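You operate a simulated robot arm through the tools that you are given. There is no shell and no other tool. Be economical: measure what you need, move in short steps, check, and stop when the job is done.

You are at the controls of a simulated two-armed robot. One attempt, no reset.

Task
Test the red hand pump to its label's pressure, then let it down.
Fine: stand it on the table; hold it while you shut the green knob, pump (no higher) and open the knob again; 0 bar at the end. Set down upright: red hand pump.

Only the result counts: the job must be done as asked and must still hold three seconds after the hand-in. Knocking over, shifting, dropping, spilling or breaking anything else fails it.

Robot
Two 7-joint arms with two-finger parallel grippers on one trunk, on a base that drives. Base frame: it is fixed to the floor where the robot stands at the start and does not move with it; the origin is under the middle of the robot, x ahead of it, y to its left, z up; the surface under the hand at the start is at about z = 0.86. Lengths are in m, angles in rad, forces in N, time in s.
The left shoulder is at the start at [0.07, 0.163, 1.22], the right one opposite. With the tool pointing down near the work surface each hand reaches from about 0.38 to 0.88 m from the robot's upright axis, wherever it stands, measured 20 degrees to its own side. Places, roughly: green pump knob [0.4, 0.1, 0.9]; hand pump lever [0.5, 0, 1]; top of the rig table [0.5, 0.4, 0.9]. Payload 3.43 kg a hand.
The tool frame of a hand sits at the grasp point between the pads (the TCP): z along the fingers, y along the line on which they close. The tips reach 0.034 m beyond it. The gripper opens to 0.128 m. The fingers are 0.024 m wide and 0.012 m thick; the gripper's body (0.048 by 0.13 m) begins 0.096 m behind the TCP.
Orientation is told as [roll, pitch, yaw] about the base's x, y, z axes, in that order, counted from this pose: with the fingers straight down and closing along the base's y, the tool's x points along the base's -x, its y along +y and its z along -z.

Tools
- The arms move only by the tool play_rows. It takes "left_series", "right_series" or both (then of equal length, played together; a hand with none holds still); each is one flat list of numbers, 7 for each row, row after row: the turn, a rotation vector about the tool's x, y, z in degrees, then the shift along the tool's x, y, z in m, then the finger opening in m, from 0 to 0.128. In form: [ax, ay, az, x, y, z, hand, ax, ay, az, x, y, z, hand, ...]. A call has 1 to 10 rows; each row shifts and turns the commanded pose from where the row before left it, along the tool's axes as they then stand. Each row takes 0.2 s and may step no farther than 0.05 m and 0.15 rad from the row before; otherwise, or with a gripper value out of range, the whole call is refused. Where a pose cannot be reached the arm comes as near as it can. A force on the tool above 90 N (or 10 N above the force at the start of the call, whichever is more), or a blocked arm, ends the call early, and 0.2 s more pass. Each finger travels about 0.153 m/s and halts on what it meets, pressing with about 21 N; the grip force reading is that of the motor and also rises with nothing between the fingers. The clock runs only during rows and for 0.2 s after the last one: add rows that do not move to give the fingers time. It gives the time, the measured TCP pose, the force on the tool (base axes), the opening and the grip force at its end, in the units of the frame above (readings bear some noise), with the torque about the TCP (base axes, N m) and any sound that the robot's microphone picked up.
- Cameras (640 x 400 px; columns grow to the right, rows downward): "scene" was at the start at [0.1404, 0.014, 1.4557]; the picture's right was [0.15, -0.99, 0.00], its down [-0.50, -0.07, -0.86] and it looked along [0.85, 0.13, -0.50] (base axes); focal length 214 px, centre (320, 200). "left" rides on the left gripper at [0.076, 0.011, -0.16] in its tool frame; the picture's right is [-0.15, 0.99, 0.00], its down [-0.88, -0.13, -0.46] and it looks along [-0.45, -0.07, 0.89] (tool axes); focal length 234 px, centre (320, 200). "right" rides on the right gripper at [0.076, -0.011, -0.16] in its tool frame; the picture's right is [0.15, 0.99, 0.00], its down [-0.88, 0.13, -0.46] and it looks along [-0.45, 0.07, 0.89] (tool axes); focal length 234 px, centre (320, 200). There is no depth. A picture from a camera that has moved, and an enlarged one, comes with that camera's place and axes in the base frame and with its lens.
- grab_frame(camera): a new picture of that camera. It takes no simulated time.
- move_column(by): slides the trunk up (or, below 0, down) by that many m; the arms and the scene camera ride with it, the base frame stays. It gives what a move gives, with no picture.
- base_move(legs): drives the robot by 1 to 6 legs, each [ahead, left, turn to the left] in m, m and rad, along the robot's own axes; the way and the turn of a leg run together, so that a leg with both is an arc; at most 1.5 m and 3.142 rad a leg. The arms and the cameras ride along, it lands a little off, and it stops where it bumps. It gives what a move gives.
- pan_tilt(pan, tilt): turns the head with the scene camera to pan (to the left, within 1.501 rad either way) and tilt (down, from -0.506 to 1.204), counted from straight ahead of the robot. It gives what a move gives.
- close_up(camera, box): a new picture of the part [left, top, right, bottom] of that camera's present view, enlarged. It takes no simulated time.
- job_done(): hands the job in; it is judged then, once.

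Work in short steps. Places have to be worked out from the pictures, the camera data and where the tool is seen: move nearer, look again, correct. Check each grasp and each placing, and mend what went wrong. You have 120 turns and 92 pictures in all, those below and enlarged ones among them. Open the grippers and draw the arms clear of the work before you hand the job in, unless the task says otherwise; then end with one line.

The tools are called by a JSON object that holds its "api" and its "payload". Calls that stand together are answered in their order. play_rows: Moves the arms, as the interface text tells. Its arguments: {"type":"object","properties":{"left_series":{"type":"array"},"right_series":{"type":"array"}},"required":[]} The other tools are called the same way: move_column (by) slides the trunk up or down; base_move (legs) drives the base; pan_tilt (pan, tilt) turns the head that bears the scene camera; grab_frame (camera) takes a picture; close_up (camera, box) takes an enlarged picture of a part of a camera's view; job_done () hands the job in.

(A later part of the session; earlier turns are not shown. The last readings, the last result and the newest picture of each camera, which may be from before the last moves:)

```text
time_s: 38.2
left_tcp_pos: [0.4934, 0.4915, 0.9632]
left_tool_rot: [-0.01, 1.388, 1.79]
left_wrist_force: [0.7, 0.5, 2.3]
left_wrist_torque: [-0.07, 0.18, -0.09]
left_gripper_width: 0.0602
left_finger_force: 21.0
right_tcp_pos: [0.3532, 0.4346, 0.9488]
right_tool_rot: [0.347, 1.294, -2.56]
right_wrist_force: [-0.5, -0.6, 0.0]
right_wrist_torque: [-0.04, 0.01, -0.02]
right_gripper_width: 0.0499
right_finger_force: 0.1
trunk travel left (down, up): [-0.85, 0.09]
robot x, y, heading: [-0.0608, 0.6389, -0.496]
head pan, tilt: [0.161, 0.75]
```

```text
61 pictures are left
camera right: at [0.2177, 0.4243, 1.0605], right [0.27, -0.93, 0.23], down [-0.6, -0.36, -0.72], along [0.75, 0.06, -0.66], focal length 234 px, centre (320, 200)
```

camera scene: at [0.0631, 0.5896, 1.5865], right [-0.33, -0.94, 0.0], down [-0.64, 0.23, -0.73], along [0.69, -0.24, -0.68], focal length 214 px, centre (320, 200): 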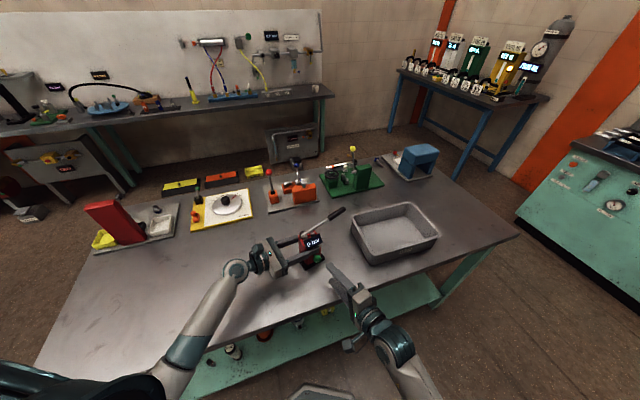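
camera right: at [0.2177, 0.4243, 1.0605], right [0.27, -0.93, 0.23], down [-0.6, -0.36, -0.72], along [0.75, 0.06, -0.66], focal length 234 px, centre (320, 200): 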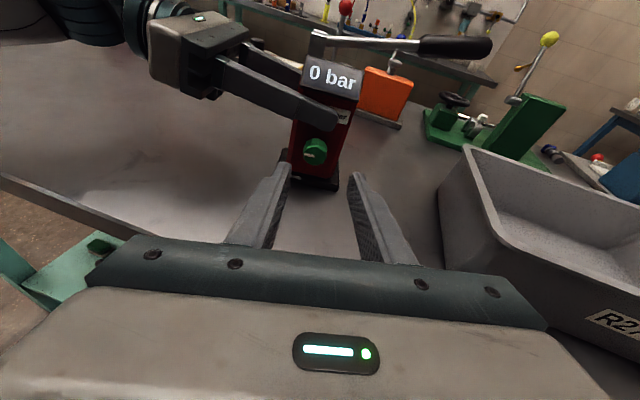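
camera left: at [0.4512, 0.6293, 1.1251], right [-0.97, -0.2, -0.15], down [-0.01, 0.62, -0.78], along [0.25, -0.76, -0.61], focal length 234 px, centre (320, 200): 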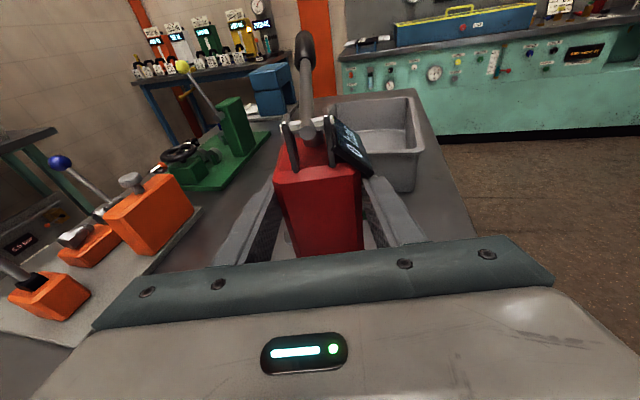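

Reach is fine. I pre-rotate 25° counter-clockwise about the knob axis, align laterally and move closer.

{"api": "play_rows", "payload": {"right_series": [-2.1, -0.2, -8.0, 0, 0, 0, 0.05, -2.1, -0.2, -8.0, 0, 0, 0, 0.05, -2.1, -0.2, -8.0, 0, 0, 0, 0.05, 0, 0, 0, 0.0107, -0.0212, 0, 0.05, 0, 0, 0, 0, 0, 0.03, 0.05]}}

{"api": "grab_frame", "payload": {"camera": "right"}}

{"api": "close_up", "payload": {"camera": "scene", "box": [280, 210, 380, 290]}}

```text
time_s: 39.4
left_tcp_pos: [0.4933, 0.4898, 0.9637]
left_tool_rot: [-0.023, 1.383, 1.776]
left_wrist_force: [1.6, 2.0, 0.8]
left_wrist_torque: [-0.07, 0.0, 0.05]
left_gripper_width: 0.0597
left_finger_force: 21.1
right_tcp_pos: [0.3773, 0.4599, 0.9388]
right_tool_rot: [1.138, 0.983, -1.826]
right_wrist_force: [0.4, -0.1, -0.6]
right_wrist_torque: [-0.02, 0.0, 0.02]
right_gripper_width: 0.0498
right_finger_force: 0.0
trunk travel left (down, up): [-0.85, 0.09]
robot x, y, heading: [-0.06, 0.6396, -0.499]
head pan, tilt: [0.161, 0.75]
```

```text
60 pictures are left
camera right: at [0.2315, 0.4933, 1.0317], right [0.23, -0.75, 0.62], down [-0.54, -0.63, -0.56], along [0.81, -0.2, -0.55], focal length 234 px, centre (320, 200)
```

right: 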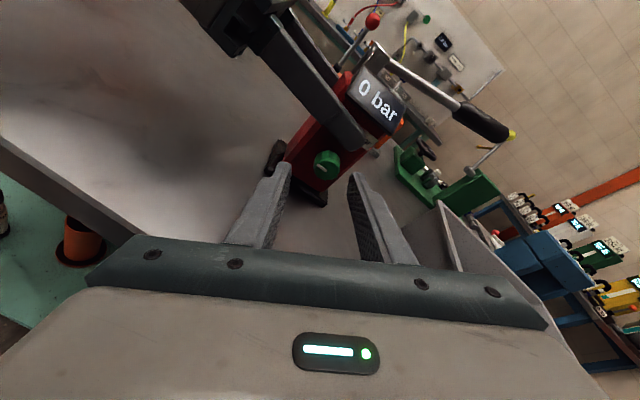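

```text
5.00 times, centred on (330, 250) of scene
camera zoom: at [0.0609, 0.5851, 1.5865], right [-0.33, -0.94, 0.0], down [-0.64, 0.23, -0.73], along [0.69, -0.24, -0.68], focal length 1072 px, centre (270, -50)
```

zoom: 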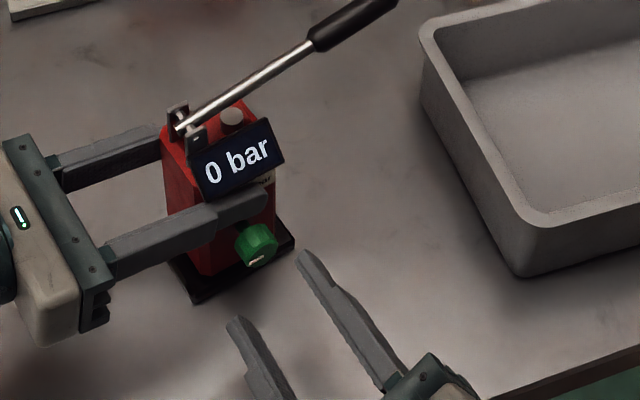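

Knob is centred between the fingers. Advance 0.042 m onto it and close.

{"api": "play_rows", "payload": {"right_series": [0, 0, 0, 0, 0, 0.021, 0.05, 0, 0, 0, 0, 0, 0.021, 0.05, 0, 0, 0, 0, 0, 0, 0.05]}}

{"api": "grab_frame", "payload": {"camera": "right"}}

{"api": "close_up", "payload": {"camera": "scene", "box": [280, 210, 380, 290]}}

```text
time_s: 40.2
left_tcp_pos: [0.4934, 0.4907, 0.9624]
left_tool_rot: [-0.016, 1.387, 1.783]
left_wrist_force: [1.2, -1.5, -0.6]
left_wrist_torque: [-0.43, -0.01, 0.11]
left_gripper_width: 0.0598
left_finger_force: 20.9
right_tcp_pos: [0.4118, 0.4621, 0.9207]
right_tool_rot: [1.121, 0.967, -1.835]
right_wrist_force: [-0.5, 0.4, -0.4]
right_wrist_torque: [-0.01, 0.01, 0.01]
right_gripper_width: 0.05
right_finger_force: 0.0
trunk travel left (down, up): [-0.85, 0.09]
robot x, y, heading: [-0.0592, 0.6441, -0.496]
head pan, tilt: [0.161, 0.75]
```

```text
58 pictures are left
camera right: at [0.2675, 0.4957, 1.016], right [0.25, -0.74, 0.63], down [-0.54, -0.64, -0.55], along [0.81, -0.2, -0.56], focal length 234 px, centre (320, 200)
```

right: 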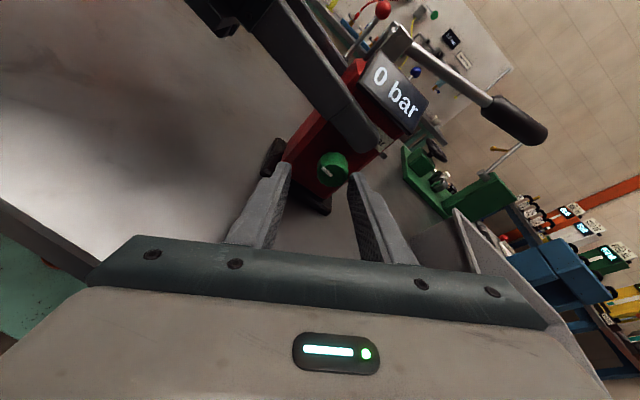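

```text
5.00 times, centred on (330, 250) of scene
camera zoom: at [0.0625, 0.5872, 1.5864], right [-0.33, -0.94, 0.0], down [-0.64, 0.23, -0.73], along [0.69, -0.24, -0.68], focal length 1072 px, centre (270, -50)
```

zoom: 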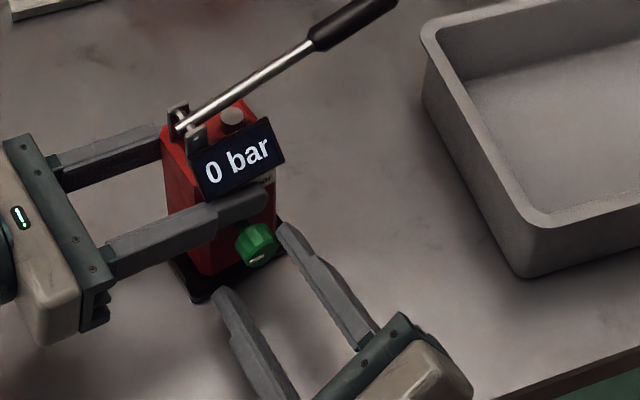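

The TCP ended about 11 mm low; the knob lies slightly up-right of the finger mid-line. I correct by (0.0115, 0.0067, 0.0063) in tool axes, then close.

{"api": "play_rows", "payload": {"right_series": [0, 0, 0, 0.0115, 0.0067, 0, 0.05, 0, 0, 0, 0, 0, 0.0063, 0.05, 0, 0, 0, 0, 0, 0, 0.05]}}

{"api": "close_up", "payload": {"camera": "right", "box": [220, 100, 440, 240]}}

```text
time_s: 41.2
left_tcp_pos: [0.4929, 0.4896, 0.9624]
left_tool_rot: [-0.006, 1.389, 1.792]
left_wrist_force: [0.7, -2.0, 0.4]
left_wrist_torque: [0.19, -0.17, -0.07]
left_gripper_width: 0.0602
left_finger_force: 21.2
right_tcp_pos: [0.412, 0.4578, 0.9198]
right_tool_rot: [1.096, 0.939, -1.849]
right_wrist_force: [0.1, 0.3, 0.3]
right_wrist_torque: [0.02, 0.01, 0.04]
right_gripper_width: 0.0498
right_finger_force: 0.1
trunk travel left (down, up): [-0.85, 0.09]
robot x, y, heading: [-0.0595, 0.639, -0.494]
head pan, tilt: [0.161, 0.75]
stopped in row 3 (right hand): the arm was blocked; the commanded pose is now the measured one
```

```text
2.86 times, centred on (330, 170) of right
camera zoom: at [0.269, 0.4932, 1.017], right [0.27, -0.72, 0.64], down [-0.55, -0.66, -0.52], along [0.79, -0.21, -0.57], focal length 669 px, centre (291, 286)
```

zoom: 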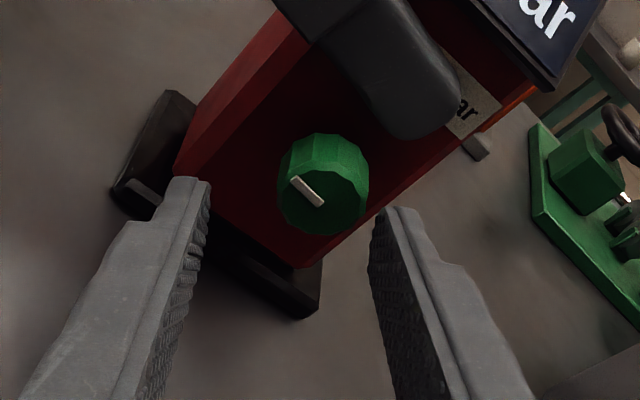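

The right arm is blocked although the tool feels no force — some link touches something. I look at the arm.

{"api": "pan_tilt", "payload": {"pan": 0.0, "tilt": 1.15}}

{"api": "grab_frame", "payload": {"camera": "scene"}}

```text
time_s: 42.1
left_tcp_pos: [0.4937, 0.4914, 0.9624]
left_tool_rot: [-0.006, 1.387, 1.792]
left_wrist_force: [-0.3, -3.4, 0.2]
left_wrist_torque: [0.1, 0.03, 0.0]
left_gripper_width: 0.0599
left_finger_force: 21.1
right_tcp_pos: [0.4115, 0.4575, 0.9204]
right_tool_rot: [1.095, 0.94, -1.846]
right_wrist_force: [-0.5, -0.2, -0.2]
right_wrist_torque: [0.01, 0.0, -0.01]
right_gripper_width: 0.05
right_finger_force: 0.1
trunk travel left (down, up): [-0.85, 0.09]
robot x, y, heading: [-0.0621, 0.6377, -0.498]
head pan, tilt: [0.0, 1.15]
```

```text
55 pictures are left
camera scene: at [0.0374, 0.588, 1.5576], right [-0.48, -0.88, 0.0], down [-0.8, 0.44, -0.41], along [0.36, -0.2, -0.91], focal length 214 px, centre (320, 200)
```

scene: 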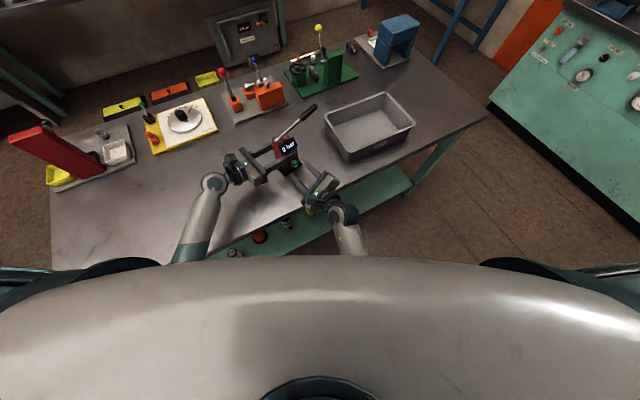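

The forearm seems to rub the table's front edge because the hand is so flat. I back off and steepen the hand by 24° so the wrist sits higher.

{"api": "play_rows", "payload": {"right_series": [0, 0, 0, 0, 0, -0.03, 0.05, 0, 0, 0, 0.01, 0, -0.02, 0.05, 0, -8, 0, 0.01, 0, 0, 0.05, 0, -8, 0, 0.01, 0, 0, 0.05, 0, -8, 0, 0.01, 0, 0, 0.05, 0, 0, 0, 0, 0, 0, 0.05]}}

{"api": "grab_frame", "payload": {"camera": "right"}}

{"api": "grab_frame", "payload": {"camera": "scene"}}

```text
time_s: 43.0
left_tcp_pos: [0.4933, 0.4835, 0.9614]
left_tool_rot: [-0.003, 1.376, 1.793]
left_wrist_force: [1.1, 1.1, -6.5]
left_wrist_torque: [0.12, 0.01, -0.05]
left_gripper_width: 0.0597
left_finger_force: 20.9
right_tcp_pos: [0.3276, 0.4042, 0.9068]
right_tool_rot: [0.967, 0.655, -1.93]
right_wrist_force: [0.9, -0.1, 1.1]
right_wrist_torque: [-0.03, 0.01, -0.07]
right_gripper_width: 0.0502
right_finger_force: 0.0
right hand out of reach, approached as far as the arm can: row 4
trunk travel left (down, up): [-0.85, 0.09]
robot x, y, heading: [-0.0601, 0.6425, -0.499]
head pan, tilt: [0.0, 1.15]
stopped in row 4 (right hand): the arm was blocked; the commanded pose is now the measured one
```

```text
54 pictures are left
camera right: at [0.2023, 0.4639, 1.0158], right [0.39, -0.55, 0.73], down [-0.61, -0.76, -0.25], along [0.69, -0.35, -0.63], focal length 234 px, centre (320, 200)
```

right: 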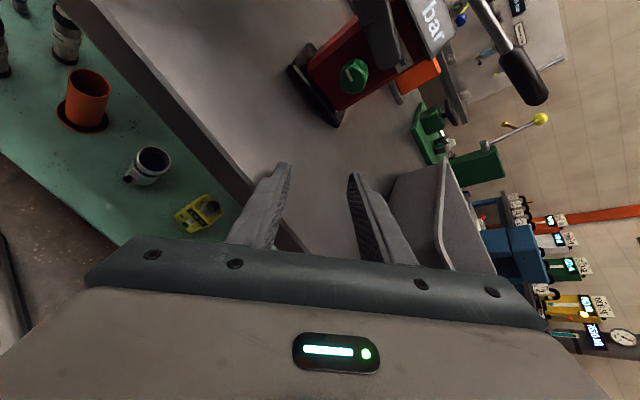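

```text
53 pictures are left
camera scene: at [0.038, 0.5741, 1.5582], right [-0.48, -0.88, -0.01], down [-0.8, 0.44, -0.4], along [0.36, -0.19, -0.92], focal length 214 px, centre (320, 200)
```

scene: 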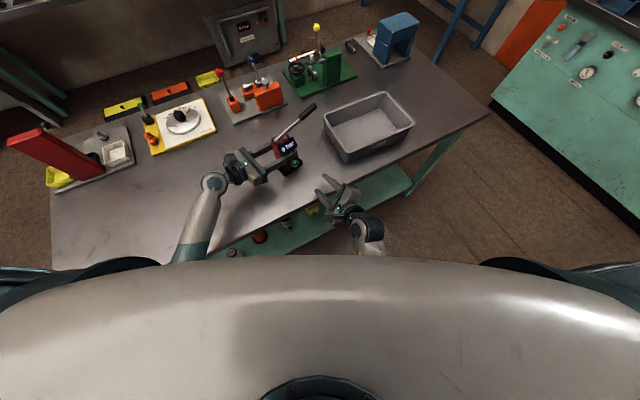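

The arm jammed again and nudged the robot, so the elbow is trapped low near the table edge. I raise the right hand straight up to free it.

{"api": "play_rows", "payload": {"right_series": [0, 0, 0, 0.0122, 0.0131, -0.009, 0.05, 0, 0, 0, 0.0244, 0.0261, -0.018, 0.05, 0, 0, 0, 0.0244, 0.0261, -0.018, 0.05, 0, 0, 0, 0.0244, 0.0261, -0.018, 0.05]}}

{"api": "grab_frame", "payload": {"camera": "scene"}}

```text
time_s: 43.7
left_tcp_pos: [0.4961, 0.4853, 0.9619]
left_tool_rot: [0.032, 1.379, 1.829]
left_wrist_force: [0.1, 1.1, -7.1]
left_wrist_torque: [0.15, 0.05, -0.07]
left_gripper_width: 0.06
left_finger_force: 21.0
right_tcp_pos: [0.2851, 0.3769, 0.9361]
right_tool_rot: [0.901, 0.458, -1.872]
right_wrist_force: [0.7, 0.8, 0.8]
right_wrist_torque: [-0.08, 0.1, -0.08]
right_gripper_width: 0.0501
right_finger_force: 0.1
right hand out of reach, approached as far as the arm can: row 3
trunk travel left (down, up): [-0.85, 0.09]
robot x, y, heading: [-0.0584, 0.6397, -0.496]
head pan, tilt: [0.0, 1.15]
stopped in row 3 (right hand): the arm was blocked; the commanded pose is now the measured one
```

```text
52 pictures are left
camera scene: at [0.0451, 0.5786, 1.5604], right [-0.48, -0.88, 0.0], down [-0.8, 0.44, -0.4], along [0.35, -0.19, -0.92], focal length 214 px, centre (320, 200)
```

scene: 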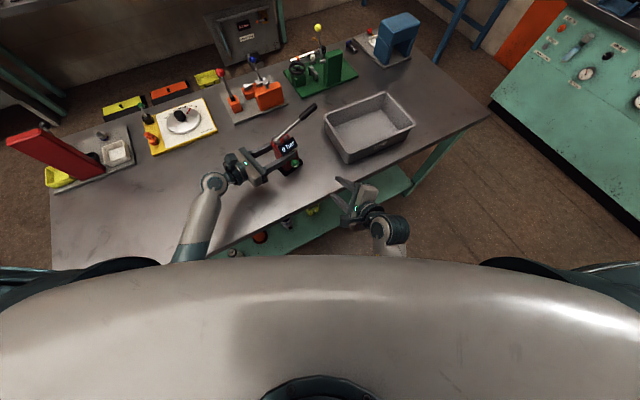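

The hand is now too close to the robot's own body. I move it up and forward-right, away from the body.

{"api": "play_rows", "payload": {"right_series": [0, 0, 0, 0.0037, 0.0193, 0.0022, 0.05, 0, 0, 0, 0.0074, 0.0386, 0.0044, 0.05, 0, 0, 0, 0.0074, 0.0386, 0.0044, 0.05, 0, 0, 0, 0.0074, 0.0386, 0.0044, 0.05, 0, 0, 0, 0.0074, 0.0386, 0.0044, 0.05]}}

```text
time_s: 44.4
left_tcp_pos: [0.4972, 0.4863, 0.9629]
left_tool_rot: [0.043, 1.381, 1.836]
left_wrist_force: [1.2, -0.1, -6.3]
left_wrist_torque: [0.15, 0.01, 0.01]
left_gripper_width: 0.0598
left_finger_force: 20.7
right_tcp_pos: [0.2153, 0.3418, 0.8894]
right_tool_rot: [0.666, 0.288, -1.871]
right_wrist_force: [0.4, -0.5, 0.7]
right_wrist_torque: [-0.01, 0.01, 0.03]
right_gripper_width: 0.05
right_finger_force: 0.0
right hand out of reach, approached as far as the arm can: row 3
trunk travel left (down, up): [-0.85, 0.09]
robot x, y, heading: [-0.061, 0.6412, -0.496]
head pan, tilt: [0.0, 1.15]
stopped in row 3 (right hand): the arm was blocked; the commanded pose is now the measured one
```

The arm went the wrong way (drifting back and down) — I need to see its posture.

{"api": "pan_tilt", "payload": {"pan": -0.4, "tilt": 1.2}}

{"api": "grab_frame", "payload": {"camera": "scene"}}

{"api": "grab_frame", "payload": {"camera": "left"}}

{"api": "grab_frame", "payload": {"camera": "right"}}

```text
time_s: 45.3
left_tcp_pos: [0.4955, 0.4867, 0.9648]
left_tool_rot: [0.028, 1.384, 1.825]
left_wrist_force: [0.1, -0.4, -6.4]
left_wrist_torque: [0.14, 0.04, 0.0]
left_gripper_width: 0.0598
left_finger_force: 20.7
right_tcp_pos: [0.2146, 0.3411, 0.8897]
right_tool_rot: [0.672, 0.286, -1.875]
right_wrist_force: [-0.3, 0.1, 0.6]
right_wrist_torque: [0.0, -0.04, -0.01]
right_gripper_width: 0.0503
right_finger_force: 0.1
trunk travel left (down, up): [-0.85, 0.09]
robot x, y, heading: [-0.0571, 0.6362, -0.499]
head pan, tilt: [-0.4, 1.201]
```

```text
51 pictures are left
camera scene: at [0.0263, 0.5664, 1.5599], right [-0.78, -0.62, 0.0], down [-0.58, 0.73, -0.36], along [0.22, -0.28, -0.93], focal length 214 px, centre (320, 200)
```

scene: 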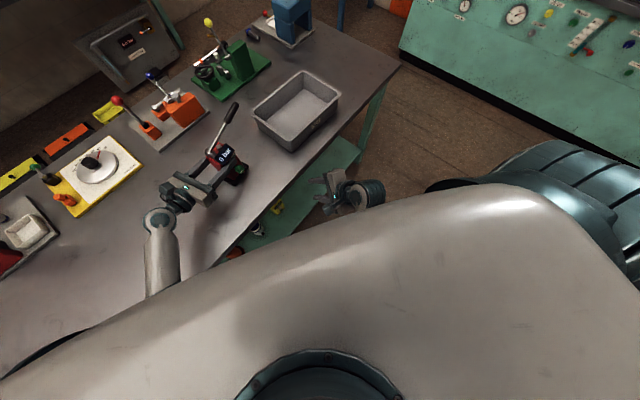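

```text
50 pictures are left
camera left: at [0.4542, 0.6232, 1.0696], right [-0.97, -0.19, -0.14], down [-0.01, 0.62, -0.78], along [0.24, -0.76, -0.61], focal length 234 px, centre (320, 200)
```

left: 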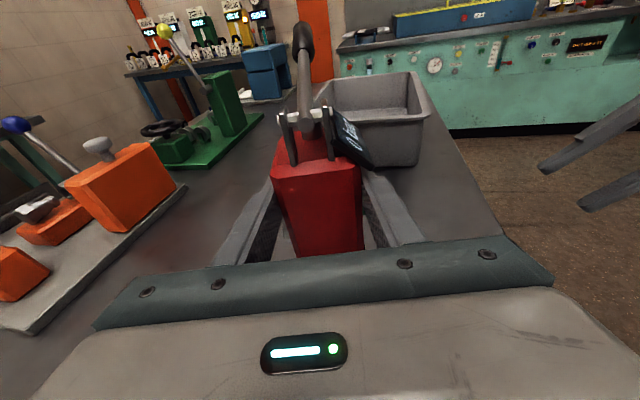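

```text
49 pictures are left
camera right: at [0.1235, 0.4119, 1.0244], right [0.73, -0.26, 0.63], down [-0.46, -0.87, 0.17], along [0.5, -0.42, -0.76], focal length 234 px, centre (320, 200)
```

right: 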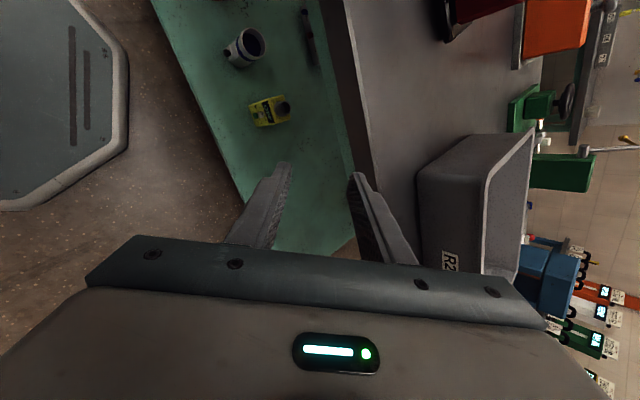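

The hand hangs in front of the table edge, folded too tightly before the torso. I move it right and up (robot frame), away from the torso, in small steps.

{"api": "play_rows", "payload": {"right_series": [0, 0, 0, -0.009, 0.0056, -0.0108, 0.05, 0, 0, 0, -0.0175, 0.0112, -0.0216, 0.05, 0, 0, 0, -0.0175, 0.0112, -0.0216, 0.05, 0, 0, 0, -0.0175, 0.0112, -0.0216, 0.05]}}

```text
time_s: 46.0
left_tcp_pos: [0.4993, 0.4945, 0.9638]
left_tool_rot: [0.09, 1.391, 1.882]
left_wrist_force: [0.4, -2.4, -7.3]
left_wrist_torque: [0.16, 0.01, 0.01]
left_gripper_width: 0.0601
left_finger_force: 21.1
right_tcp_pos: [0.2274, 0.381, 0.9393]
right_tool_rot: [0.658, 0.527, -1.977]
right_wrist_force: [-0.1, -0.4, -1.2]
right_wrist_torque: [0.07, -0.11, 0.06]
right_gripper_width: 0.0501
right_finger_force: 0.1
trunk travel left (down, up): [-0.85, 0.09]
robot x, y, heading: [-0.0613, 0.634, -0.5]
head pan, tilt: [-0.4, 1.201]
stopped in row 3 (right hand): the arm was blocked; the commanded pose is now the measured one
```

Something is wedged between torso and table edge. I lift the pump slightly with the left hand and back the robot away from the table by 0.15 m, which is needed anyway for reach.

{"api": "play_rows", "payload": {"left_series": [0, 0, 0, 0.0197, 0, -0.0037, 0.03, 0, 0, 0, 0.0197, 0, -0.0037, 0.03, 0, 0, 0, 0.0197, 0, -0.0037, 0.03, 0, 0, 0, 0, 0, 0, 0.03]}}

{"api": "base_move", "payload": {"legs": [[-0.15, 0, 0]]}}

{"api": "grab_frame", "payload": {"camera": "scene"}}

```text
time_s: 47.0
left_tcp_pos: [0.5003, 0.502, 1.0246]
left_tool_rot: [0.086, 1.398, 1.879]
left_wrist_force: [-0.2, 0.2, -6.8]
left_wrist_torque: [0.19, 0.05, 0.0]
left_gripper_width: 0.0597
left_finger_force: 21.3
right_tcp_pos: [0.227, 0.3832, 0.9428]
right_tool_rot: [0.666, 0.512, -1.972]
right_wrist_force: [0.6, 0.9, -0.4]
right_wrist_torque: [0.07, 0.0, -0.01]
right_gripper_width: 0.0501
right_finger_force: 0.1
trunk travel left (down, up): [-0.85, 0.09]
robot x, y, heading: [-0.0584, 0.6392, -0.496]
head pan, tilt: [-0.4, 1.201]
```

```text
time_s: 48.4
left_tcp_pos: [0.3702, 0.5732, 1.0252]
left_tool_rot: [0.083, 1.399, 1.879]
left_wrist_force: [0.0, 0.0, -7.3]
left_wrist_torque: [0.16, 0.05, 0.0]
left_gripper_width: 0.0598
left_finger_force: 20.9
right_tcp_pos: [0.0955, 0.4542, 0.9438]
right_tool_rot: [0.667, 0.515, -1.97]
right_wrist_force: [-0.9, 1.1, 0.0]
right_wrist_torque: [-0.01, -0.01, 0.0]
right_gripper_width: 0.0501
right_finger_force: 0.0
trunk travel left (down, up): [-0.85, 0.09]
robot x, y, heading: [-0.1897, 0.7143, -0.496]
head pan, tilt: [-0.4, 1.201]
```

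```text
48 pictures are left
camera scene: at [-0.0969, 0.6615, 1.5618], right [-0.78, -0.62, 0.02], down [-0.59, 0.72, -0.36], along [0.22, -0.29, -0.93], focal length 214 px, centre (320, 200)
```

scene: 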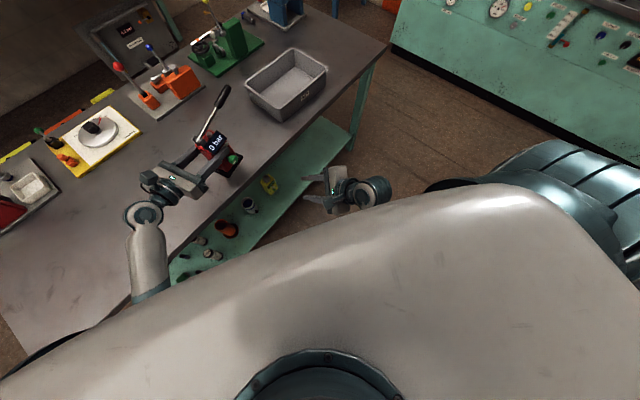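

Clear of the table now. I move the right hand forward-right and up in robot terms.

{"api": "play_rows", "payload": {"right_series": [0, 0, 0, -0.002, 0.0134, -0.006, 0.05, 0, 0, 0, -0.004, 0.0268, -0.0125, 0.05, 0, 0, 0, -0.004, 0.0268, -0.0125, 0.05, 0, 0, 0, -0.004, 0.0268, -0.0125, 0.05, 0, 0, 0, -0.004, 0.0268, -0.0125, 0.05]}}

```text
time_s: 49.1
left_tcp_pos: [0.3677, 0.5635, 1.0157]
left_tool_rot: [0.033, 1.377, 1.829]
left_wrist_force: [2.0, 0.9, -10.1]
left_wrist_torque: [0.02, -0.01, -0.15]
left_gripper_width: 0.0599
left_finger_force: 21.0
right_tcp_pos: [0.105, 0.4687, 0.9561]
right_tool_rot: [0.553, 0.713, -2.097]
right_wrist_force: [1.0, -2.4, -0.7]
right_wrist_torque: [0.25, 0.02, 0.26]
right_gripper_width: 0.0499
right_finger_force: 0.0
right hand out of reach, approached as far as the arm can: row 2, 3
trunk travel left (down, up): [-0.85, 0.09]
robot x, y, heading: [-0.1895, 0.7123, -0.496]
head pan, tilt: [-0.4, 1.201]
stopped in row 3 (right hand): the arm was blocked; the commanded pose is now the measured one
```

That posture is simply too folded (wrist almost under the shoulder). I extend it forward along the robot's heading instead of up.

{"api": "play_rows", "payload": {"right_series": [0, 0, 0, 0.0003, 0.0126, 0.0081, 0.05, 0, 0, 0, 0.0006, 0.0252, 0.0162, 0.05, 0, 0, 0, 0.0006, 0.0252, 0.0162, 0.05, 0, 0, 0, 0.0006, 0.0252, 0.0162, 0.05, 0, 0, 0, 0.0006, 0.0252, 0.0162, 0.05]}}

{"api": "grab_frame", "payload": {"camera": "scene"}}

```text
time_s: 50.3
left_tcp_pos: [0.3625, 0.5638, 1.0207]
left_tool_rot: [0.013, 1.384, 1.812]
left_wrist_force: [-0.5, -0.3, -7.2]
left_wrist_torque: [0.15, 0.06, -0.01]
left_gripper_width: 0.0599
left_finger_force: 20.7
right_tcp_pos: [0.218, 0.41, 0.9586]
right_tool_rot: [0.547, 0.72, -2.098]
right_wrist_force: [0.4, -0.6, 0.0]
right_wrist_torque: [0.05, -0.01, 0.01]
right_gripper_width: 0.0495
right_finger_force: 0.0
trunk travel left (down, up): [-0.85, 0.09]
robot x, y, heading: [-0.1919, 0.7147, -0.494]
head pan, tilt: [-0.4, 1.201]
```

```text
47 pictures are left
camera scene: at [-0.1095, 0.6437, 1.5544], right [-0.78, -0.62, 0.0], down [-0.58, 0.73, -0.36], along [0.23, -0.28, -0.93], focal length 214 px, centre (320, 200)
```

scene: 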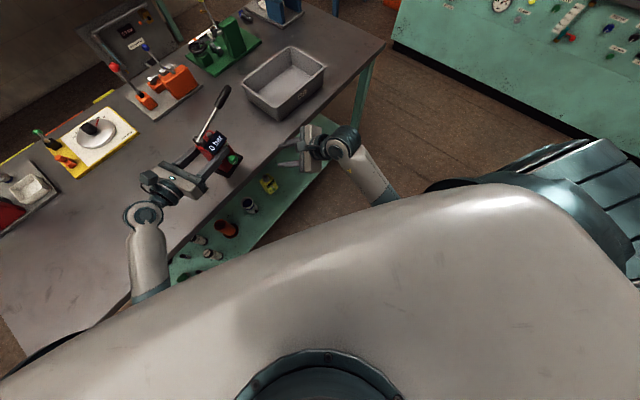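

Freed. Now I carry the pump back forward to the set-down spot (TCP ≈0.494, 0.491) and lower most of the way.

{"api": "play_rows", "payload": {"left_series": [0, 0, 0, 0.0037, -0.0223, 0.0198, 0.03, 0, 0, 0, 0.0037, -0.0223, 0.0198, 0.03, 0, 0, 0, 0.0037, -0.0223, 0.0198, 0.03, 0, 0, 0, 0.0037, -0.0223, 0.0198, 0.03, 0, 0, 0, 0.0037, -0.0223, 0.0198, 0.03, 0, 0, 0, -0.0147, 0, 0.0028, 0.03, 0, 0, 0, -0.0147, 0, 0.0028, 0.03, 0, 0, 0, -0.0098, 0, 0.0019, 0.03, 0, 0, 0, 0, 0, 0, 0.03]}}

{"api": "pan_tilt", "payload": {"pan": 0.1, "tilt": 0.75}}

{"api": "grab_frame", "payload": {"camera": "scene"}}

```text
time_s: 52.3
left_tcp_pos: [0.4939, 0.4929, 0.9818]
left_tool_rot: [0.014, 1.387, 1.811]
left_wrist_force: [-0.5, -0.9, -6.1]
left_wrist_torque: [0.16, 0.03, -0.01]
left_gripper_width: 0.0601
left_finger_force: 21.0
right_tcp_pos: [0.218, 0.4136, 0.9595]
right_tool_rot: [0.552, 0.721, -2.097]
right_wrist_force: [-0.7, 0.6, 0.2]
right_wrist_torque: [0.0, -0.03, -0.01]
right_gripper_width: 0.0499
right_finger_force: 0.0
trunk travel left (down, up): [-0.85, 0.09]
robot x, y, heading: [-0.1892, 0.7148, -0.496]
head pan, tilt: [-0.4, 1.201]
```

```text
time_s: 53.2
left_tcp_pos: [0.4931, 0.4935, 0.9825]
left_tool_rot: [0.015, 1.387, 1.81]
left_wrist_force: [-0.2, -0.5, -6.4]
left_wrist_torque: [0.15, 0.05, 0.0]
left_gripper_width: 0.0604
left_finger_force: 21.4
right_tcp_pos: [0.2176, 0.4128, 0.9592]
right_tool_rot: [0.552, 0.72, -2.096]
right_wrist_force: [-0.3, 0.7, 0.9]
right_wrist_torque: [-0.01, -0.02, 0.01]
right_gripper_width: 0.0498
right_finger_force: 0.1
trunk travel left (down, up): [-0.85, 0.09]
robot x, y, heading: [-0.1909, 0.7156, -0.496]
head pan, tilt: [0.099, 0.75]
```

```text
46 pictures are left
camera scene: at [-0.069, 0.6582, 1.5863], right [-0.39, -0.92, 0.0], down [-0.63, 0.26, -0.73], along [0.67, -0.28, -0.68], focal length 214 px, centre (320, 200)
```

scene: 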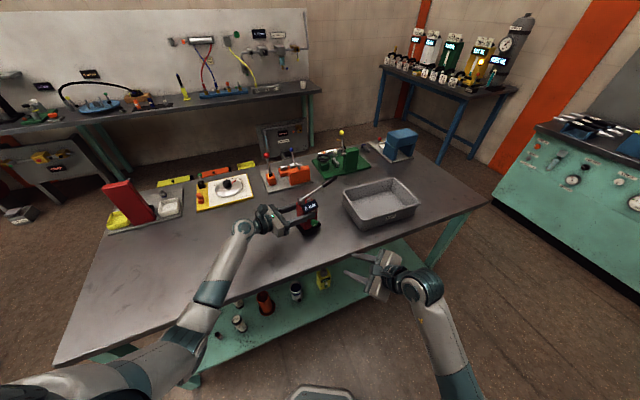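

Both arms are in roomy postures. Lower the pump to contact.

{"api": "play_rows", "payload": {"left_series": [0, 0, 0, -0.0098, 0, 0.0019, 0.03, 0, 0, 0, -0.0029, 0, 0.0006, 0.03, 0, 0, 0, -0.002, 0, 0.0004, 0.03, 0, 0, 0, -0.002, 0, 0.0004, 0.03, 0, 0, 0, -0.0015, 0, 0.0003, 0.03, 0, 0, 0, 0, 0, 0, 0.03]}}

```text
time_s: 54.6
left_tcp_pos: [0.4936, 0.4927, 0.9633]
left_tool_rot: [0.013, 1.388, 1.813]
left_wrist_force: [0.4, -0.1, -6.1]
left_wrist_torque: [0.15, 0.03, -0.02]
left_gripper_width: 0.06
left_finger_force: 21.1
right_tcp_pos: [0.2187, 0.4131, 0.9592]
right_tool_rot: [0.552, 0.721, -2.096]
right_wrist_force: [-0.4, 0.2, -0.2]
right_wrist_torque: [0.0, -0.01, 0.02]
right_gripper_width: 0.0499
right_finger_force: 0.1
trunk travel left (down, up): [-0.85, 0.09]
robot x, y, heading: [-0.1935, 0.7123, -0.501]
head pan, tilt: [0.099, 0.75]
```

{"api": "play_rows", "payload": {"left_series": [0, 0, 0, -0.0015, 0, 0.0003, 0.03, 0, 0, 0, -0.0015, 0, 0.0003, 0.03, 0, 0, 0, 0, 0, 0, 0.03]}}

{"api": "grab_frame", "payload": {"camera": "right"}}

```text
time_s: 55.4
left_tcp_pos: [0.4932, 0.4932, 0.9622]
left_tool_rot: [0.002, 1.39, 1.798]
left_wrist_force: [0.6, 0.4, 2.3]
left_wrist_torque: [0.49, -0.28, 0.01]
left_gripper_width: 0.0598
left_finger_force: 20.8
right_tcp_pos: [0.2183, 0.4126, 0.9602]
right_tool_rot: [0.551, 0.721, -2.096]
right_wrist_force: [0.6, 0.0, 0.1]
right_wrist_torque: [0.01, 0.02, 0.01]
right_gripper_width: 0.0499
right_finger_force: 0.1
trunk travel left (down, up): [-0.85, 0.09]
robot x, y, heading: [-0.1881, 0.713, -0.502]
head pan, tilt: [0.099, 0.75]
```

```text
45 pictures are left
camera right: at [0.1219, 0.436, 1.1068], right [0.61, -0.62, 0.49], down [-0.59, -0.77, -0.24], along [0.52, -0.14, -0.84], focal length 234 px, centre (320, 200)
```

right: 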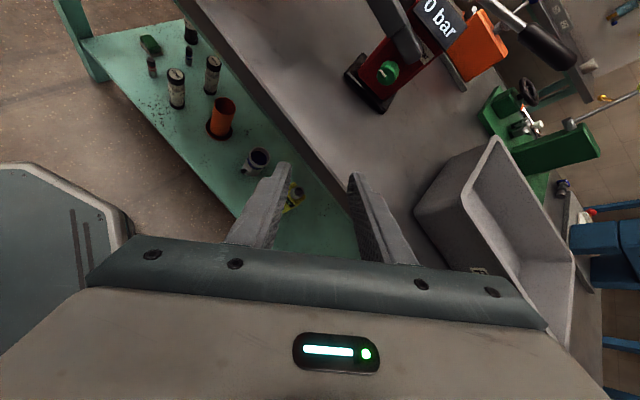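

Pump stands on the table again, held. I reorient the right hand (25° tilt, 30° pre-rotated) and go to 6 cm before the knob.

{"api": "play_rows", "payload": {"right_series": [-7.3, 2.6, 2.35, 0, 0, 0, 0.05, -7.3, 2.6, 2.35, 0, 0, 0, 0.05, -7.3, 2.6, 2.35, 0, 0, 0, 0.05, 0, 0, 0, 0.0182, -0.005, 0.0348, 0.05, 0, 0, 0, 0.0182, -0.005, 0.0348, 0.05, 0, 0, 0, 0.0182, -0.005, 0.0348, 0.05, 0, 0, 0, 0.0182, -0.005, 0.0348, 0.05, 0, 0, 0, 0, 0, 0, 0.05]}}

{"api": "grab_frame", "payload": {"camera": "right"}}

```text
time_s: 57.0
left_tcp_pos: [0.494, 0.4936, 0.9598]
left_tool_rot: [0.004, 1.387, 1.8]
left_wrist_force: [1.4, -4.1, 3.3]
left_wrist_torque: [0.06, -0.04, -0.01]
left_gripper_width: 0.06
left_finger_force: 21.0
right_tcp_pos: [0.2888, 0.3906, 0.8959]
right_tool_rot: [0.919, 0.685, -2.079]
right_wrist_force: [-0.5, 0.4, -0.4]
right_wrist_torque: [0.01, 0.03, -0.01]
right_gripper_width: 0.05
right_finger_force: 0.1
right hand out of reach, approached as far as the arm can: row 7
trunk travel left (down, up): [-0.85, 0.09]
robot x, y, heading: [-0.193, 0.7122, -0.496]
head pan, tilt: [0.099, 0.75]
stopped in row 7 (right hand): the arm was blocked; the commanded pose is now the measured one
```

```text
44 pictures are left
camera right: at [0.1739, 0.4599, 1.0111], right [0.34, -0.63, 0.7], down [-0.7, -0.67, -0.26], along [0.63, -0.4, -0.66], focal length 234 px, centre (320, 200)
```

right: 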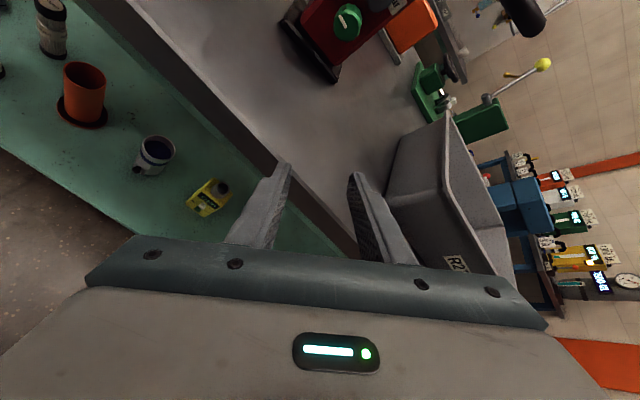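

Same obstruction: the elbow is in a low branch beneath the table edge. I retreat along the heading, then rise to re-form the arm from above.

{"api": "play_rows", "payload": {"right_series": [0, 0, 0, 0, -0.018, -0.024, 0.05, 0, 0, 0, 0, -0.018, -0.024, 0.05, 0, 0, 0, 0, -0.018, -0.024, 0.05, 0, 0, 0, 0, 0, 0, 0.05]}}

{"api": "grab_frame", "payload": {"camera": "scene"}}

```text
time_s: 58.0
left_tcp_pos: [0.5013, 0.4882, 0.9549]
left_tool_rot: [0.035, 1.382, 1.837]
left_wrist_force: [1.0, -0.3, 15.3]
left_wrist_torque: [0.16, -0.47, 0.07]
left_gripper_width: 0.0602
left_finger_force: 21.1
right_tcp_pos: [0.2244, 0.4178, 0.8992]
right_tool_rot: [0.934, 0.663, -2.068]
right_wrist_force: [-0.2, 0.3, 0.4]
right_wrist_torque: [-0.01, -0.02, 0.01]
right_gripper_width: 0.0501
right_finger_force: 0.1
trunk travel left (down, up): [-0.85, 0.09]
robot x, y, heading: [-0.1892, 0.7138, -0.496]
head pan, tilt: [0.099, 0.75]
```

```text
43 pictures are left
camera scene: at [-0.0578, 0.65, 1.5855], right [-0.39, -0.92, 0.0], down [-0.64, 0.27, -0.72], along [0.67, -0.28, -0.69], focal length 214 px, centre (320, 200)
```

scene: 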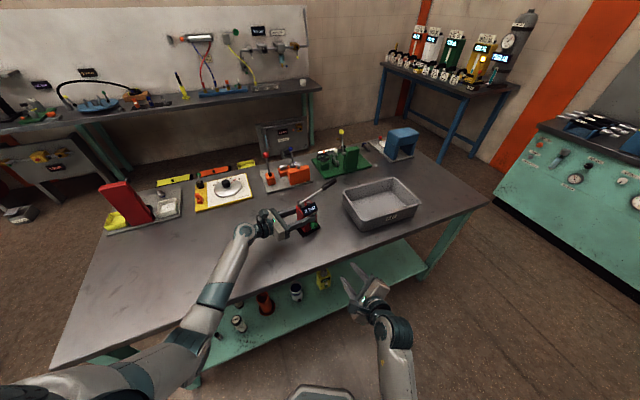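

Left hand now pressing 15 N and 7 mm lower; I check the pump closely.

{"api": "close_up", "payload": {"camera": "scene", "box": [250, 170, 350, 250]}}

{"api": "grab_frame", "payload": {"camera": "left"}}

```text
5.00 times, centred on (300, 210) of scene
camera zoom: at [-0.0578, 0.65, 1.5855], right [-0.39, -0.92, 0.0], down [-0.64, 0.27, -0.72], along [0.67, -0.28, -0.69], focal length 1072 px, centre (420, 150)
```

zoom: 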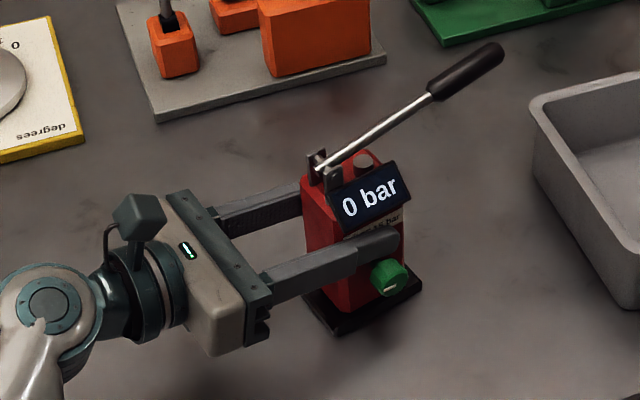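

```text
41 pictures are left
camera left: at [0.4594, 0.6253, 1.0595], right [-0.97, -0.2, -0.14], down [-0.02, 0.63, -0.78], along [0.24, -0.75, -0.61], focal length 234 px, centre (320, 200)
```

left: 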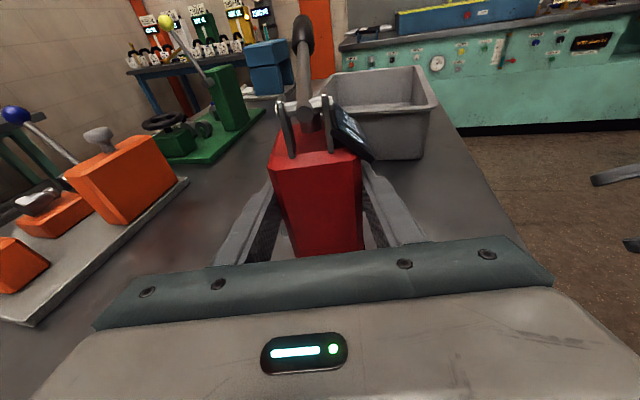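

The pump is fine, with the grip just slid a few mm. To stop arm jams pushing on the pump, I release it (it stands by itself) and withdraw the left hand; then I'll re-form the right arm.

{"api": "play_rows", "payload": {"left_series": [0, 0, 0, 0, 0, 0, 0.07, 0, 0, 0, 0, 0, 0, 0.07, 0, 0, 0, 0, 0, -0.03, 0.07, 0, 0, 0, 0, 0, -0.04, 0.08, 0, 0, 0, 0.03, 0, -0.03, 0.09]}}

{"api": "play_rows", "payload": {"right_series": [0, 0, 0, 0.0127, 0.0123, -0.0094, 0.05, 0, 0, 0, 0.019, 0.0185, -0.0141, 0.05, 0, 0, 0, 0.019, 0.0185, -0.0141, 0.05]}}

{"api": "grab_frame", "payload": {"camera": "scene"}}

```text
time_s: 59.1
left_tcp_pos: [0.4798, 0.5779, 1.0008]
left_tool_rot: [0.054, 1.376, 1.854]
left_wrist_force: [1.1, -0.7, 0.9]
left_wrist_torque: [-0.01, 0.0, 0.0]
left_gripper_width: 0.09
left_finger_force: 0.1
right_tcp_pos: [0.2234, 0.4211, 0.8951]
right_tool_rot: [0.928, 0.661, -2.069]
right_wrist_force: [0.4, 0.6, 1.2]
right_wrist_torque: [-0.01, -0.01, 0.02]
right_gripper_width: 0.0502
right_finger_force: 0.1
trunk travel left (down, up): [-0.85, 0.09]
robot x, y, heading: [-0.1943, 0.7149, -0.496]
head pan, tilt: [0.099, 0.75]
```

```text
time_s: 59.9
left_tcp_pos: [0.4791, 0.5781, 1.0017]
left_tool_rot: [0.052, 1.378, 1.85]
left_wrist_force: [-0.6, 0.3, 0.7]
left_wrist_torque: [0.01, -0.02, -0.03]
left_gripper_width: 0.0899
left_finger_force: 0.0
right_tcp_pos: [0.1828, 0.3881, 0.9191]
right_tool_rot: [0.902, 0.495, -2.022]
right_wrist_force: [-0.5, 0.4, -0.5]
right_wrist_torque: [0.03, -0.02, 0.0]
right_gripper_width: 0.0501
right_finger_force: 0.0
trunk travel left (down, up): [-0.85, 0.09]
robot x, y, heading: [-0.1888, 0.7133, -0.498]
head pan, tilt: [0.099, 0.75]
stopped in row 3 (right hand): the arm was blocked; the commanded pose is now the measured one
```

```text
40 pictures are left
camera scene: at [-0.057, 0.6507, 1.5854], right [-0.39, -0.92, 0.0], down [-0.64, 0.27, -0.72], along [0.67, -0.28, -0.69], focal length 214 px, centre (320, 200)
```

scene: 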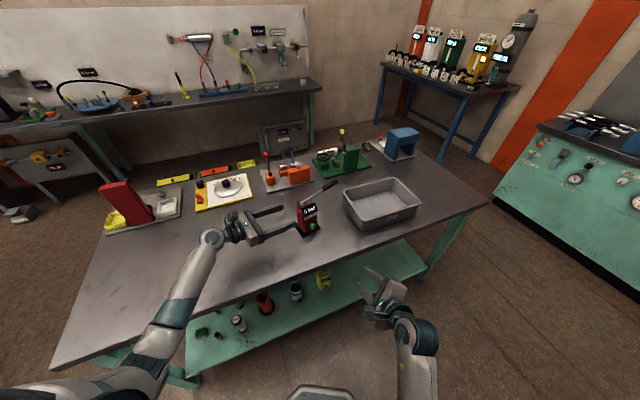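

Pump stands alone. The right wrist is probably wound near its limit; I unwind it about the tool axis back toward the default roll.

{"api": "play_rows", "payload": {"right_series": [0, 0, -8.3, 0, 0, 0, 0.05, 0, 0, -8.3, 0, 0, 0, 0.05, 0, 0, -8.3, 0, 0, 0, 0.05, 0, 0, -8.3, 0, 0, 0, 0.05, 0, 0, -8.3, 0, 0, 0, 0.05, 0, 0, -8.3, 0, 0, 0, 0.05, 0, 0, -8.3, 0, 0, 0, 0.05, 0, 0, -8.3, 0, 0, 0, 0.05]}}

```text
time_s: 61.7
left_tcp_pos: [0.4805, 0.5773, 1.0003]
left_tool_rot: [0.054, 1.378, 1.852]
left_wrist_force: [-0.2, 0.2, 1.4]
left_wrist_torque: [0.03, -0.02, -0.02]
left_gripper_width: 0.0898
left_finger_force: 0.1
right_tcp_pos: [0.1833, 0.3895, 0.9166]
right_tool_rot: [0.911, -0.456, -1.332]
right_wrist_force: [-0.7, -0.4, -0.4]
right_wrist_torque: [-0.01, 0.03, -0.01]
right_gripper_width: 0.0501
right_finger_force: 0.2
trunk travel left (down, up): [-0.85, 0.09]
robot x, y, heading: [-0.1912, 0.713, -0.499]
head pan, tilt: [0.099, 0.75]
```

Unwound smoothly. Now rotate on to a natural forward/45°-down pose (camera-under roll) aimed along the knob axis.

{"api": "play_rows", "payload": {"right_series": [-0.8, 2, -7.7, 0, 0, 0, 0.05, -0.8, 2, -7.7, 0, 0, 0, 0.05, -0.8, 2, -7.7, 0, 0, 0, 0.05, -0.8, 2, -7.7, 0, 0, 0, 0.05, -0.8, 2, -7.7, 0, 0, 0, 0.05, -0.8, 2, -7.7, 0, 0, 0, 0.05, -0.8, 2, -7.7, 0, 0, 0, 0.05, -0.8, 2, -7.7, 0, 0, 0, 0.05, -0.8, 2, -7.7, 0, 0, 0, 0.05]}}

{"api": "grab_frame", "payload": {"camera": "scene"}}

```text
time_s: 63.7
left_tcp_pos: [0.4723, 0.5829, 1.0059]
left_tool_rot: [0.009, 1.389, 1.811]
left_wrist_force: [-0.4, -0.6, -0.3]
left_wrist_torque: [-0.01, -0.02, 0.01]
left_gripper_width: 0.0897
left_finger_force: 0.1
right_tcp_pos: [0.1709, 0.3966, 0.9195]
right_tool_rot: [-0.002, -0.79, 0.232]
right_wrist_force: [-0.2, -0.3, -0.7]
right_wrist_torque: [0.04, -0.01, -0.03]
right_gripper_width: 0.0501
right_finger_force: 0.1
trunk travel left (down, up): [-0.85, 0.09]
robot x, y, heading: [-0.1907, 0.714, -0.497]
head pan, tilt: [0.099, 0.75]
```

```text
39 pictures are left
camera scene: at [-0.0696, 0.6582, 1.5864], right [-0.39, -0.92, 0.0], down [-0.63, 0.26, -0.73], along [0.67, -0.28, -0.68], focal length 214 px, centre (320, 200)
```

scene: 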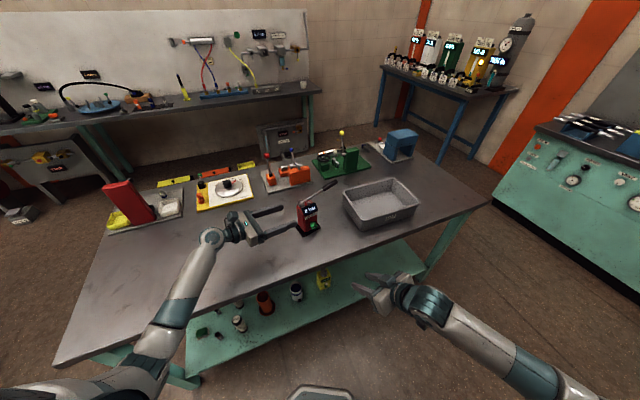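

The right arm is now in a natural posture and the lean is gone. I measure the standing pump.

{"api": "close_up", "payload": {"camera": "scene", "box": [270, 170, 350, 240]}}

{"api": "grab_frame", "payload": {"camera": "left"}}

```text
5.71 times, centred on (310, 205) of scene
camera zoom: at [-0.0696, 0.6582, 1.5864], right [-0.39, -0.92, 0.0], down [-0.63, 0.26, -0.73], along [0.67, -0.28, -0.68], focal length 1226 px, centre (377, 171)
```

zoom: 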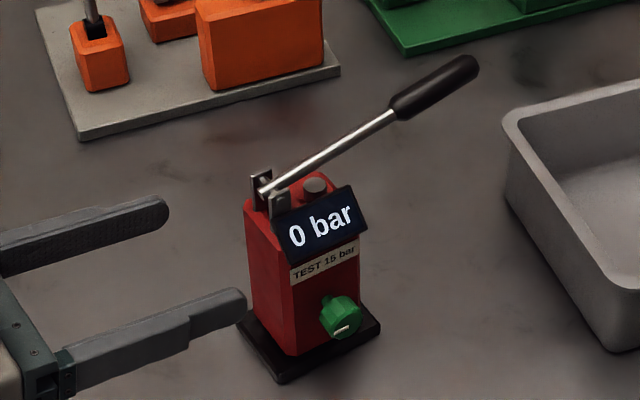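

```text
37 pictures are left
camera left: at [0.4293, 0.7198, 1.1108], right [-0.97, -0.2, -0.14], down [-0.01, 0.62, -0.78], along [0.24, -0.76, -0.61], focal length 234 px, centre (320, 200)
```

left: 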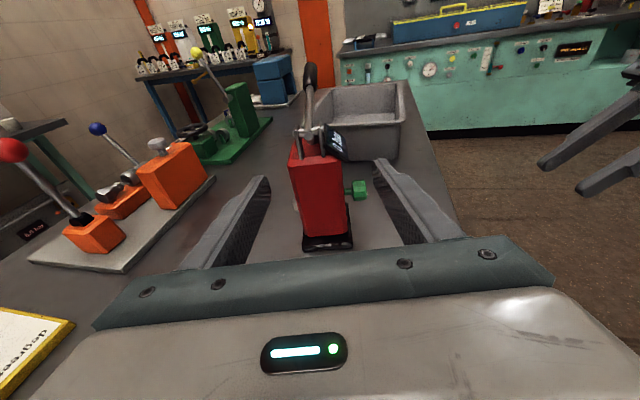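

Knob at ≈(0.4545, 0.463, 0.925), pump yaw ≈0.21. I regrip the body with the left hand at z≈0.964.

{"api": "play_rows", "payload": {"left_series": [0, 0, 0, -0.023, -0.008, 0.01, 0.085, 0, 0, 0, 0, 0, 0.03, 0.085, 0, 0, 0, 0, 0, 0.035, 0.085, 0, 0, 0, 0, 0, 0.0295, 0.085, 0, 0, 0, 0, 0, 0, 0.03, 0, 0, 0, 0, 0, 0, 0.03, 0, 0, 0, 0, 0, 0, 0.03]}}

{"api": "close_up", "payload": {"camera": "scene", "box": [270, 170, 350, 240]}}

```text
time_s: 65.3
left_tcp_pos: [0.5009, 0.4914, 0.9648]
left_tool_rot: [0.011, 1.387, 1.809]
left_wrist_force: [0.0, -2.0, -0.3]
left_wrist_torque: [-0.2, -0.12, -0.12]
left_gripper_width: 0.0598
left_finger_force: 20.9
right_tcp_pos: [0.172, 0.3956, 0.9195]
right_tool_rot: [0.001, -0.79, 0.231]
right_wrist_force: [0.0, -0.5, 0.6]
right_wrist_torque: [-0.01, 0.02, -0.03]
right_gripper_width: 0.05
right_finger_force: 0.0
trunk travel left (down, up): [-0.85, 0.09]
robot x, y, heading: [-0.1902, 0.7152, -0.494]
head pan, tilt: [0.099, 0.75]
```

```text
5.71 times, centred on (310, 205) of scene
camera zoom: at [-0.0698, 0.6582, 1.5864], right [-0.39, -0.92, 0.0], down [-0.63, 0.26, -0.73], along [0.67, -0.28, -0.68], focal length 1226 px, centre (377, 171)
```

zoom: 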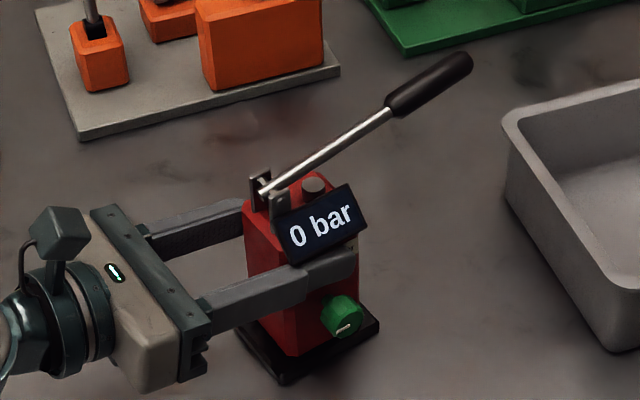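

Held again. I bring the right hand to 8 cm short of the knob along its 45° approach, pre-rotated −33° about the knob axis.

{"api": "play_rows", "payload": {"right_series": [0, 0, 0, -0.0416, 0, 0.0197, 0.05, 0, 0, 0, -0.0416, 0, 0.0197, 0.05, 0, 0, 0, -0.0416, 0, 0.0197, 0.05, 0, 0, 0, -0.0416, 0, 0.0197, 0.05, 0, 0, 0, -0.0416, 0, 0.0197, 0.05, 5.84, 0, -5.9, 0, 0, 0, 0.05, 5.84, 0, -5.9, 0, 0, 0, 0.05, 5.84, 0, -5.9, 0, 0, 0, 0.05, 5.84, 0, -5.9, 0, 0, 0, 0.05]}}

{"api": "grab_frame", "payload": {"camera": "right"}}

```text
time_s: 67.3
left_tcp_pos: [0.5008, 0.491, 0.9664]
left_tool_rot: [0.009, 1.388, 1.809]
left_wrist_force: [0.8, 1.2, 0.2]
left_wrist_torque: [0.27, -0.03, -0.07]
left_gripper_width: 0.0599
left_finger_force: 20.4
right_tcp_pos: [0.3842, 0.4468, 0.9998]
right_tool_rot: [-0.753, -0.637, 0.737]
right_wrist_force: [-0.8, -0.7, 0.0]
right_wrist_torque: [0.0, -0.04, 0.02]
right_gripper_width: 0.05
right_finger_force: 0.1
trunk travel left (down, up): [-0.85, 0.09]
robot x, y, heading: [-0.1895, 0.7143, -0.497]
head pan, tilt: [0.099, 0.75]
```

```text
35 pictures are left
camera right: at [0.2162, 0.4325, 1.0538], right [-0.27, 0.73, -0.63], down [0.14, 0.68, 0.72], along [0.95, 0.11, -0.29], focal length 234 px, centre (320, 200)
```

right: 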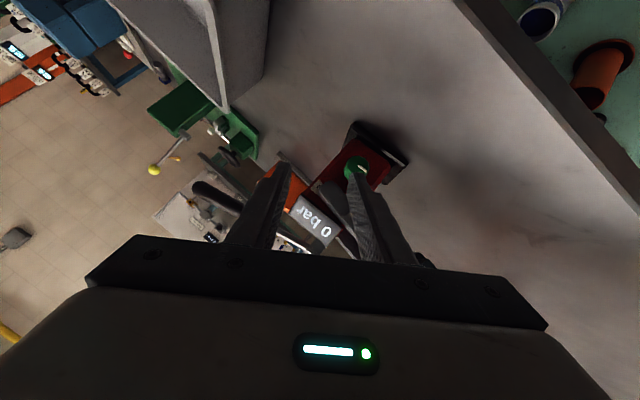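

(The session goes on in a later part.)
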